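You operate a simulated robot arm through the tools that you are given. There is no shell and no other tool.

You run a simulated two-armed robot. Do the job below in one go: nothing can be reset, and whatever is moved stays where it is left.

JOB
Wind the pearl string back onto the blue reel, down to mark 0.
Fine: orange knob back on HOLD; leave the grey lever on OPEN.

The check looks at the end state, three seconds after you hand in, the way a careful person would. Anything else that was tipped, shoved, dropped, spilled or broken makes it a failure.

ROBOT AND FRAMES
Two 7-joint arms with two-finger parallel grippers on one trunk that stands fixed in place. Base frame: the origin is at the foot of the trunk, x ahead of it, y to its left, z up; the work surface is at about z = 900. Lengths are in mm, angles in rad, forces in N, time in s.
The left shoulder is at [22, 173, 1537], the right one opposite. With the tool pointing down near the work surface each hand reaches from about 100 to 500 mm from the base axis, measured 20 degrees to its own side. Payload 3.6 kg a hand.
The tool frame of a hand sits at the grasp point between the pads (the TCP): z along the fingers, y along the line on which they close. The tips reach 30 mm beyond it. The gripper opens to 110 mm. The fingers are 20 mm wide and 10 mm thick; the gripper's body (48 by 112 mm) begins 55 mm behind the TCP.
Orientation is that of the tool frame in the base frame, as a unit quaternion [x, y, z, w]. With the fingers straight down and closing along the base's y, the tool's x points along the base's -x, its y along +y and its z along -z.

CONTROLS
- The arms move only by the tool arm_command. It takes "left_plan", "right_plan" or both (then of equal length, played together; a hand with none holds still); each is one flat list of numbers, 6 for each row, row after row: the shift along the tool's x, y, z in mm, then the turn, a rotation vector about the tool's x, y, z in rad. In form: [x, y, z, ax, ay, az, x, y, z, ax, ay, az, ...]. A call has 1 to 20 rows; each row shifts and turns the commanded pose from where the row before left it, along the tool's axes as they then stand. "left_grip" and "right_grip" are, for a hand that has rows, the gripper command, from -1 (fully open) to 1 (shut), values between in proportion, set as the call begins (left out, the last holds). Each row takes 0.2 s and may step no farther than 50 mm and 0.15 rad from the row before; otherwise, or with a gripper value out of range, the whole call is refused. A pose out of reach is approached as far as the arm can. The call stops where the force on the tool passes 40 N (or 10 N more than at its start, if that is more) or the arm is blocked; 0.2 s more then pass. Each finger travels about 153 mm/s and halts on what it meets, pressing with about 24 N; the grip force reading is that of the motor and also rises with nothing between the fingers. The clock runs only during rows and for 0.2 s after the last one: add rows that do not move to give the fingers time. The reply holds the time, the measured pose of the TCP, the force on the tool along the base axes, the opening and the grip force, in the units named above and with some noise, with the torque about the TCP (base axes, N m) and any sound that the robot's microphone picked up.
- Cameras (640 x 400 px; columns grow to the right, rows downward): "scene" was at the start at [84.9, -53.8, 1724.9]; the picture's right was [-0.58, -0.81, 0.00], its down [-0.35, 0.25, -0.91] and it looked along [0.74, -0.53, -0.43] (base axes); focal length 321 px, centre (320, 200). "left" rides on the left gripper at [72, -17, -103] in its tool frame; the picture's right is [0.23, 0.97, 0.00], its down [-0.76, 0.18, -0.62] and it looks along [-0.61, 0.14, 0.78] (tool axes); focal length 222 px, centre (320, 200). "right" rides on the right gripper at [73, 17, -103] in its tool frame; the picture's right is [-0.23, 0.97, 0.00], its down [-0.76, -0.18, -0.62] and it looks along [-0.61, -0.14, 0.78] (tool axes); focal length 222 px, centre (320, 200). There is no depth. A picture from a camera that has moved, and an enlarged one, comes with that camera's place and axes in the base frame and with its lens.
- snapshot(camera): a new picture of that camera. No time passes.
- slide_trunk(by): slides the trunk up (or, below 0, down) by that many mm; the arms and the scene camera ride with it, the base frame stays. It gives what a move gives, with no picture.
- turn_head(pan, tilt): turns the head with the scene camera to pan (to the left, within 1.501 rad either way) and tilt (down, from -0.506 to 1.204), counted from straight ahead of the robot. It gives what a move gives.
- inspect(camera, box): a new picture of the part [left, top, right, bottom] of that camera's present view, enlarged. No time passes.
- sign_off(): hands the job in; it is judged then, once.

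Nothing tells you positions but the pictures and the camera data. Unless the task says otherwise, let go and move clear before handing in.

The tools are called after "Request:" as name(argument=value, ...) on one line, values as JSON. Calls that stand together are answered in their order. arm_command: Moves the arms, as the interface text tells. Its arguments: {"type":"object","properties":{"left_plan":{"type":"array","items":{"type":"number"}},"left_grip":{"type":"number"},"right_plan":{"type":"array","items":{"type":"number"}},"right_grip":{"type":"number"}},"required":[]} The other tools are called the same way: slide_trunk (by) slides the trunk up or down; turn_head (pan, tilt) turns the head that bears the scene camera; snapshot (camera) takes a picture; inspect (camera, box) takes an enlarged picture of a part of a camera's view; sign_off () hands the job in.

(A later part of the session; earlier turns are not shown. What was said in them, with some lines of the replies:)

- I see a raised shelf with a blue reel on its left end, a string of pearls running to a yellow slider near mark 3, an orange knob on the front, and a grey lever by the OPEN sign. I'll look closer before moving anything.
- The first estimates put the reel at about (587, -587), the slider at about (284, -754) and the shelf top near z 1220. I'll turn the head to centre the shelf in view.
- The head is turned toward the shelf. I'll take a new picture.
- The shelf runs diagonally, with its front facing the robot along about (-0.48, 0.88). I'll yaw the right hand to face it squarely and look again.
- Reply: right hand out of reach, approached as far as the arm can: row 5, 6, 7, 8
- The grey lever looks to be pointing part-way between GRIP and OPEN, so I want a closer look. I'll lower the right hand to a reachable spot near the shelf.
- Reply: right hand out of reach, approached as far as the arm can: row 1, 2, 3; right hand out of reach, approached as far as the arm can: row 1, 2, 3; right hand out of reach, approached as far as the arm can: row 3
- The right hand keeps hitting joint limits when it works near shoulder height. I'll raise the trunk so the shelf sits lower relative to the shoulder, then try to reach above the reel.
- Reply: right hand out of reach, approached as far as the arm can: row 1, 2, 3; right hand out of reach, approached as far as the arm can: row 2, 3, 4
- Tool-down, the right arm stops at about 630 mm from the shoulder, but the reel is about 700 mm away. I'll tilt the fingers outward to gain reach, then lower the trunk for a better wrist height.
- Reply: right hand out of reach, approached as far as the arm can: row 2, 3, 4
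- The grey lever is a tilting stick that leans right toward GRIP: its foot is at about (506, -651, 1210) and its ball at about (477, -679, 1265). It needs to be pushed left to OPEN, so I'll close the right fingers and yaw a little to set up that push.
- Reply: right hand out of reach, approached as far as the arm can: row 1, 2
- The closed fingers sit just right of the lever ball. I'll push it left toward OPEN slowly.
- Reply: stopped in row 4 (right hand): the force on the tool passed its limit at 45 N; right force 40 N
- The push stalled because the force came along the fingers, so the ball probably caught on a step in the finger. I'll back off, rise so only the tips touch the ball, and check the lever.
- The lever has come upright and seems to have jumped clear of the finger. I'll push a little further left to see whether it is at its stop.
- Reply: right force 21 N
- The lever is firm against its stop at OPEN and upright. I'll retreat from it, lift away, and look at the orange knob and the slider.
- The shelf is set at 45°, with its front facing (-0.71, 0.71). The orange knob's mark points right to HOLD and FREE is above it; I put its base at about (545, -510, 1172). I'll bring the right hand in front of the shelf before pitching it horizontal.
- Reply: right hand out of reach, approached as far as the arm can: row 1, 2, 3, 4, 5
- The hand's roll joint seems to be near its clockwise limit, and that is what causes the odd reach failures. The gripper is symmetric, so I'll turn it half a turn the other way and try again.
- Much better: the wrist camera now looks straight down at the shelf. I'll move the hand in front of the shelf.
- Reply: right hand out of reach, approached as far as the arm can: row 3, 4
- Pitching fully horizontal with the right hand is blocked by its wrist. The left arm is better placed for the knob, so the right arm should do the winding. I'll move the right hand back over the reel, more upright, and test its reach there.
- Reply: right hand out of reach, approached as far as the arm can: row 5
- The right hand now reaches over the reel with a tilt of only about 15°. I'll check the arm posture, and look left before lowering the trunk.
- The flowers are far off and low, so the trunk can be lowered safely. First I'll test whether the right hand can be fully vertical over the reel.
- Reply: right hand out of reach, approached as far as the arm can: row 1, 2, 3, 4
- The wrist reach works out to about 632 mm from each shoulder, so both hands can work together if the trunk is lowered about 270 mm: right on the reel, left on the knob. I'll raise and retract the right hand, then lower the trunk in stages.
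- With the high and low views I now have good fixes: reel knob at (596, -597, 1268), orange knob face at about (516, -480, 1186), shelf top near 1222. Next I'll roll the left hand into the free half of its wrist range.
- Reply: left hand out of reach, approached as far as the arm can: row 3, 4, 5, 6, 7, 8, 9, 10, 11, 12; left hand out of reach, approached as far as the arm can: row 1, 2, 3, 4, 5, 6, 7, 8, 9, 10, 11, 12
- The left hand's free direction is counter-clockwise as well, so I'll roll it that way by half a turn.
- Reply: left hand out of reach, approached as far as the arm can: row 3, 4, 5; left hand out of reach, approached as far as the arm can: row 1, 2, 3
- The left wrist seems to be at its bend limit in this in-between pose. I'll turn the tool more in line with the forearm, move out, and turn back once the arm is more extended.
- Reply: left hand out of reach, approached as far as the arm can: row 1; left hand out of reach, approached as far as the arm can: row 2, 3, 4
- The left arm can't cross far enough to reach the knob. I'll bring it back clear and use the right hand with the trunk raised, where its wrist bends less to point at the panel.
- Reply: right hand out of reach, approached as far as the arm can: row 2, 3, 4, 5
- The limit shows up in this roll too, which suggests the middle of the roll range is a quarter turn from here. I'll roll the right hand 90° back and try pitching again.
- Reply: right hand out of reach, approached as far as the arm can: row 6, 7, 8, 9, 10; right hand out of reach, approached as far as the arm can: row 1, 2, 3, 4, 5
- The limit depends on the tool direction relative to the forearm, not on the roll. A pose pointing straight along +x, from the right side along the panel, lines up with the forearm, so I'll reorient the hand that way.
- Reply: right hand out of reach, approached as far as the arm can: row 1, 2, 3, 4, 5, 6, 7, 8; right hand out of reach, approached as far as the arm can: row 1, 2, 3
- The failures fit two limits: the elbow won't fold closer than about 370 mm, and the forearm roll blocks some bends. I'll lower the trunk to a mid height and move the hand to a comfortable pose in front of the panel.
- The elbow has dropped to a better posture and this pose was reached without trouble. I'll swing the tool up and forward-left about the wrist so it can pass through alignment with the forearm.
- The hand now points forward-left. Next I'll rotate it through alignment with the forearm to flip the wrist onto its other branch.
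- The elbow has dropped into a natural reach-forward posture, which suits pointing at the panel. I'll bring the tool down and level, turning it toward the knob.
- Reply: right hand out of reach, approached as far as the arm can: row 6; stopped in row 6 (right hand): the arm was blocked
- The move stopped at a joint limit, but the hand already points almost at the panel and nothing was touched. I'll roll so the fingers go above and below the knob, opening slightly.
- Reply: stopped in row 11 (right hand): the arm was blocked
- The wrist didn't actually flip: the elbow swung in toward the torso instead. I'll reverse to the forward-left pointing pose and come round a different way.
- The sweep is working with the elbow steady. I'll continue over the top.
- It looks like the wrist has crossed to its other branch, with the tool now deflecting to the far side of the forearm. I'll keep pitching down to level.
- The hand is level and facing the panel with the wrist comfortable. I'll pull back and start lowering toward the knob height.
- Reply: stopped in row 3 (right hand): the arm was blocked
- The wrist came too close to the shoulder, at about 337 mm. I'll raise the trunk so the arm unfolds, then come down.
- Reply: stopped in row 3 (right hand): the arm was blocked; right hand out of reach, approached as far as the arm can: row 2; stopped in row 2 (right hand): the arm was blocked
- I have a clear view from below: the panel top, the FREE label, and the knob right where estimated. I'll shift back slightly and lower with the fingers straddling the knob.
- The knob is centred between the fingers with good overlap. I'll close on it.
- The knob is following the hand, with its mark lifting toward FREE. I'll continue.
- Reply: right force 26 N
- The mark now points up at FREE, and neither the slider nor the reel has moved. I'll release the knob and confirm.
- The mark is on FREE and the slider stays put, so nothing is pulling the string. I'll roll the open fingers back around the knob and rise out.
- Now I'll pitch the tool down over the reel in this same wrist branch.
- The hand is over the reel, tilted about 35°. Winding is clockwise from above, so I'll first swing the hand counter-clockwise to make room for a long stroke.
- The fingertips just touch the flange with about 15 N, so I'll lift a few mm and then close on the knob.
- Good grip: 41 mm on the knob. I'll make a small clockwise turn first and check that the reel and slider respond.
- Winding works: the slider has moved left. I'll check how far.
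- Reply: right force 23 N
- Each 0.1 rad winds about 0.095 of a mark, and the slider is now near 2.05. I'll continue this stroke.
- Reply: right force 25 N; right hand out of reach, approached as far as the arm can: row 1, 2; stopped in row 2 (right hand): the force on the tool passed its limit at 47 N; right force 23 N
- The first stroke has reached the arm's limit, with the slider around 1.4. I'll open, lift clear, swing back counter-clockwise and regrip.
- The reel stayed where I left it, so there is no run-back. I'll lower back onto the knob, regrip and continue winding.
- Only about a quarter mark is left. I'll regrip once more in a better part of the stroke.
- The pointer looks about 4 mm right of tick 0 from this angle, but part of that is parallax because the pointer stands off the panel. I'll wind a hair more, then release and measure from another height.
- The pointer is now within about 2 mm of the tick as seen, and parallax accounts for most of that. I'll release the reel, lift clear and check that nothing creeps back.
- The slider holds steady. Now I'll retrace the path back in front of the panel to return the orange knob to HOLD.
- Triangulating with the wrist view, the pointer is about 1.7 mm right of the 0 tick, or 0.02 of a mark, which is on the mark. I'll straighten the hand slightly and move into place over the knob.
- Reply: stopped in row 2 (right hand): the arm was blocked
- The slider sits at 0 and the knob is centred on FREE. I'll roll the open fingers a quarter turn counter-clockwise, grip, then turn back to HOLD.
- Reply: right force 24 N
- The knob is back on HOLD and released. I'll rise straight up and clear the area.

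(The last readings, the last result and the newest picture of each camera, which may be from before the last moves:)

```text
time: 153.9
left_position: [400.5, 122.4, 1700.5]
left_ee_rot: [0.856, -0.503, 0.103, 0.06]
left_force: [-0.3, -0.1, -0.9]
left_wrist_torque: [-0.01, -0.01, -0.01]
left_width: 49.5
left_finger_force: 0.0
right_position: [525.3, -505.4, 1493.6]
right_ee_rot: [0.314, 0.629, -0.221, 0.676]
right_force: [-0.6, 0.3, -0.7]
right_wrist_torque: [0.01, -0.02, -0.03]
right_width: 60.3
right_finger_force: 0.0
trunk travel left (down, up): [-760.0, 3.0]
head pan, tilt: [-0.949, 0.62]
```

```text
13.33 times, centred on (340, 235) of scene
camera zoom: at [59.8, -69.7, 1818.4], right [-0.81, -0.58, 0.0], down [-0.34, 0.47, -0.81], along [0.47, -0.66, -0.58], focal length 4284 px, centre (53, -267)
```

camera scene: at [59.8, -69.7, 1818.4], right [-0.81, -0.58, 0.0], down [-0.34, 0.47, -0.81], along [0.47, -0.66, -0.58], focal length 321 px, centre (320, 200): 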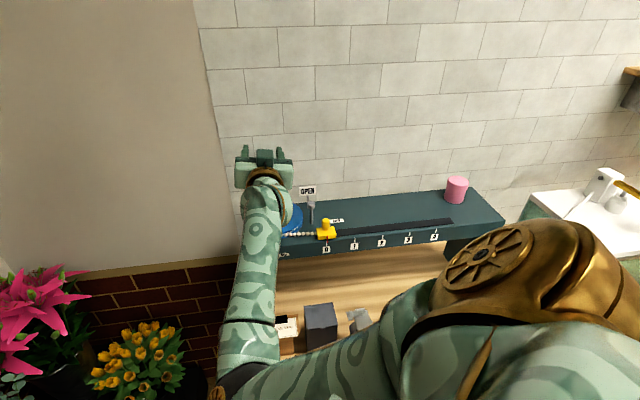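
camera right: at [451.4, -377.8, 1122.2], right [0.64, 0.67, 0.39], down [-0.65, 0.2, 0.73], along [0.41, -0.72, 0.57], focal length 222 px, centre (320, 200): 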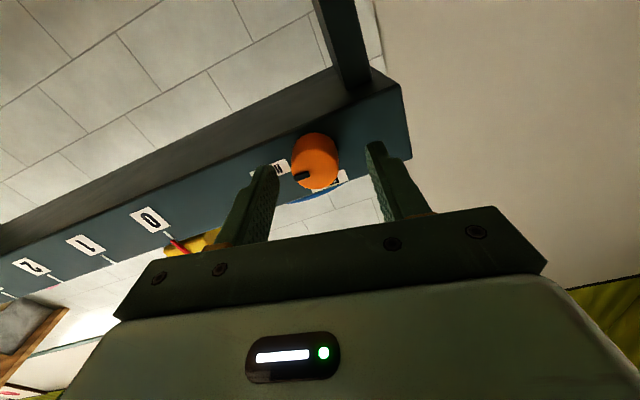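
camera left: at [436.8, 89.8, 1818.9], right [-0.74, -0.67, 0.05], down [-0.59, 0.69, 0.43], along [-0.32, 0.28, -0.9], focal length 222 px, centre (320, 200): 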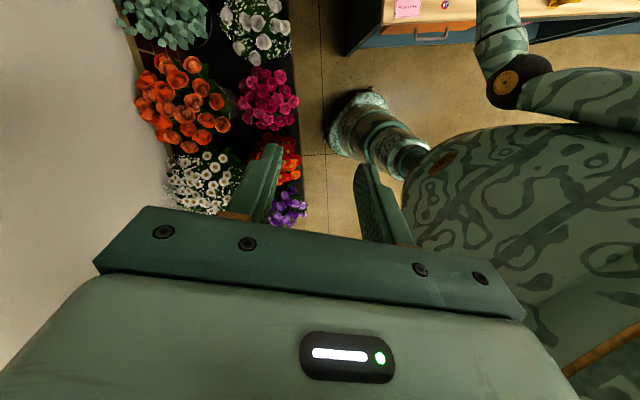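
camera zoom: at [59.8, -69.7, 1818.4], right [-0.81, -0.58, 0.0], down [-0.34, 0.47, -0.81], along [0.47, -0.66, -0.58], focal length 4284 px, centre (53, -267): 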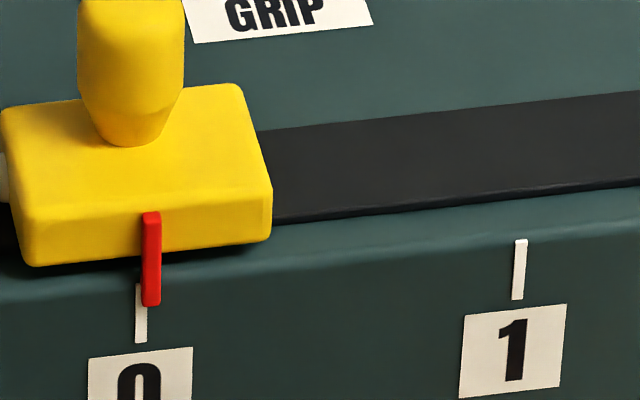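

Request:
arm_command(right_plan=[-37.4, 6.3, 0, 0, 0, 0, -37.4, 6.3, 0, 0, 0, 0, -25, 35, 10, 0, 0, 0, -25, 35, 10, 0, 0, 0, 0, 40, 5, 0, 0, 0, 0, 40, 5, 0, 0, 0])

Request:
snapshot(camera="scene")

Request:
inspect(camera="scene", box=[235, 170, 395, 290])

```text
time: 155.3
left_position: [401.2, 121.8, 1699.5]
left_ee_rot: [0.856, -0.503, 0.102, 0.061]
left_force: [0.2, 0.7, 0.1]
left_wrist_torque: [-0.03, 0.04, 0.01]
left_width: 49.5
left_finger_force: 0.0
right_position: [653.1, -409.9, 1635.8]
right_ee_rot: [0.317, 0.636, -0.206, 0.673]
right_force: [-0.2, 0.2, 0.2]
right_wrist_torque: [0.03, 0.01, -0.02]
right_width: 60.4
right_finger_force: 0.1
trunk travel left (down, up): [-760.0, 3.0]
head pan, tilt: [-0.949, 0.62]
```

```text
taken
camera scene: at [60.7, -70.0, 1818.4], right [-0.81, -0.58, 0.0], down [-0.34, 0.47, -0.81], along [0.47, -0.66, -0.58], focal length 321 px, centre (320, 200)
```

scene: 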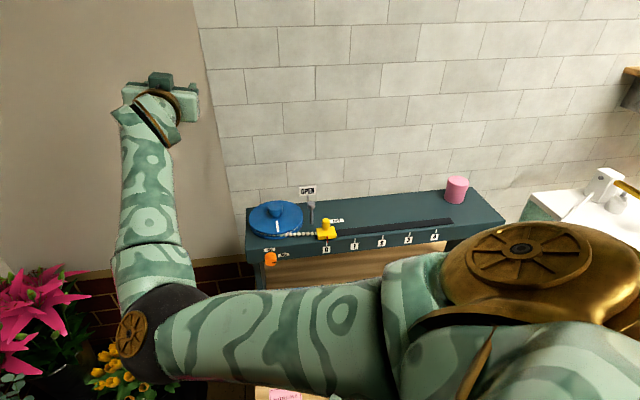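

```text
3.33 times, centred on (315, 230) of scene
camera zoom: at [60.7, -70.0, 1818.4], right [-0.81, -0.58, 0.0], down [-0.34, 0.47, -0.81], along [0.47, -0.66, -0.58], focal length 1071 px, centre (337, 100)
```

zoom: 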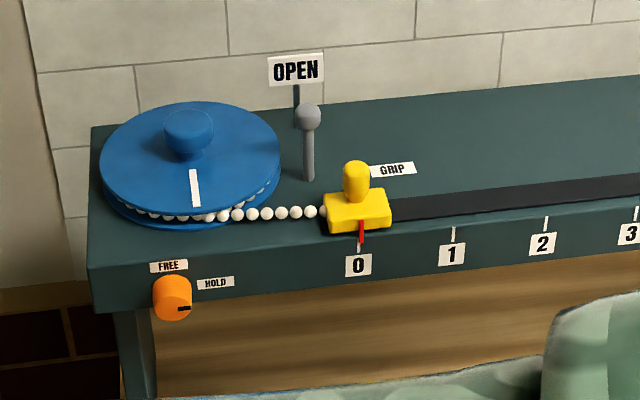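

The pointer is on 0, the orange knob's mark points at HOLD, the grey lever stands upright on OPEN, and both hands are clear. Nothing else on the shelf has shifted, so I'm handing in.

Request:
sign_off()

```text
The job is handed in.
```

The pearl string is wound back onto the blue reel and the slider's red pointer is at mark 0. By my camera measurement it sits about 1.7 mm to the right of the tick, roughly 0.02 of a mark.

- **Orange knob:** it is back on HOLD. I turned it to FREE only for the winding.
- **Grey lever:** it was on GRIP when I started, so I pushed it over to OPEN, where it stands upright against its stop. Once, during that push, the force limit stopped the hand; I repositioned and tried again.
- **Everything else:** both hands are empty and clear of the shelf. Nothing else on the shelf looked moved. The right arm hid the table below in my last picture, but the items there looked undisturbed shortly before that.

The winding took three grips on the reel knob, and the reel did not slip back when I let go. The job is handed in; no result has come back yet.
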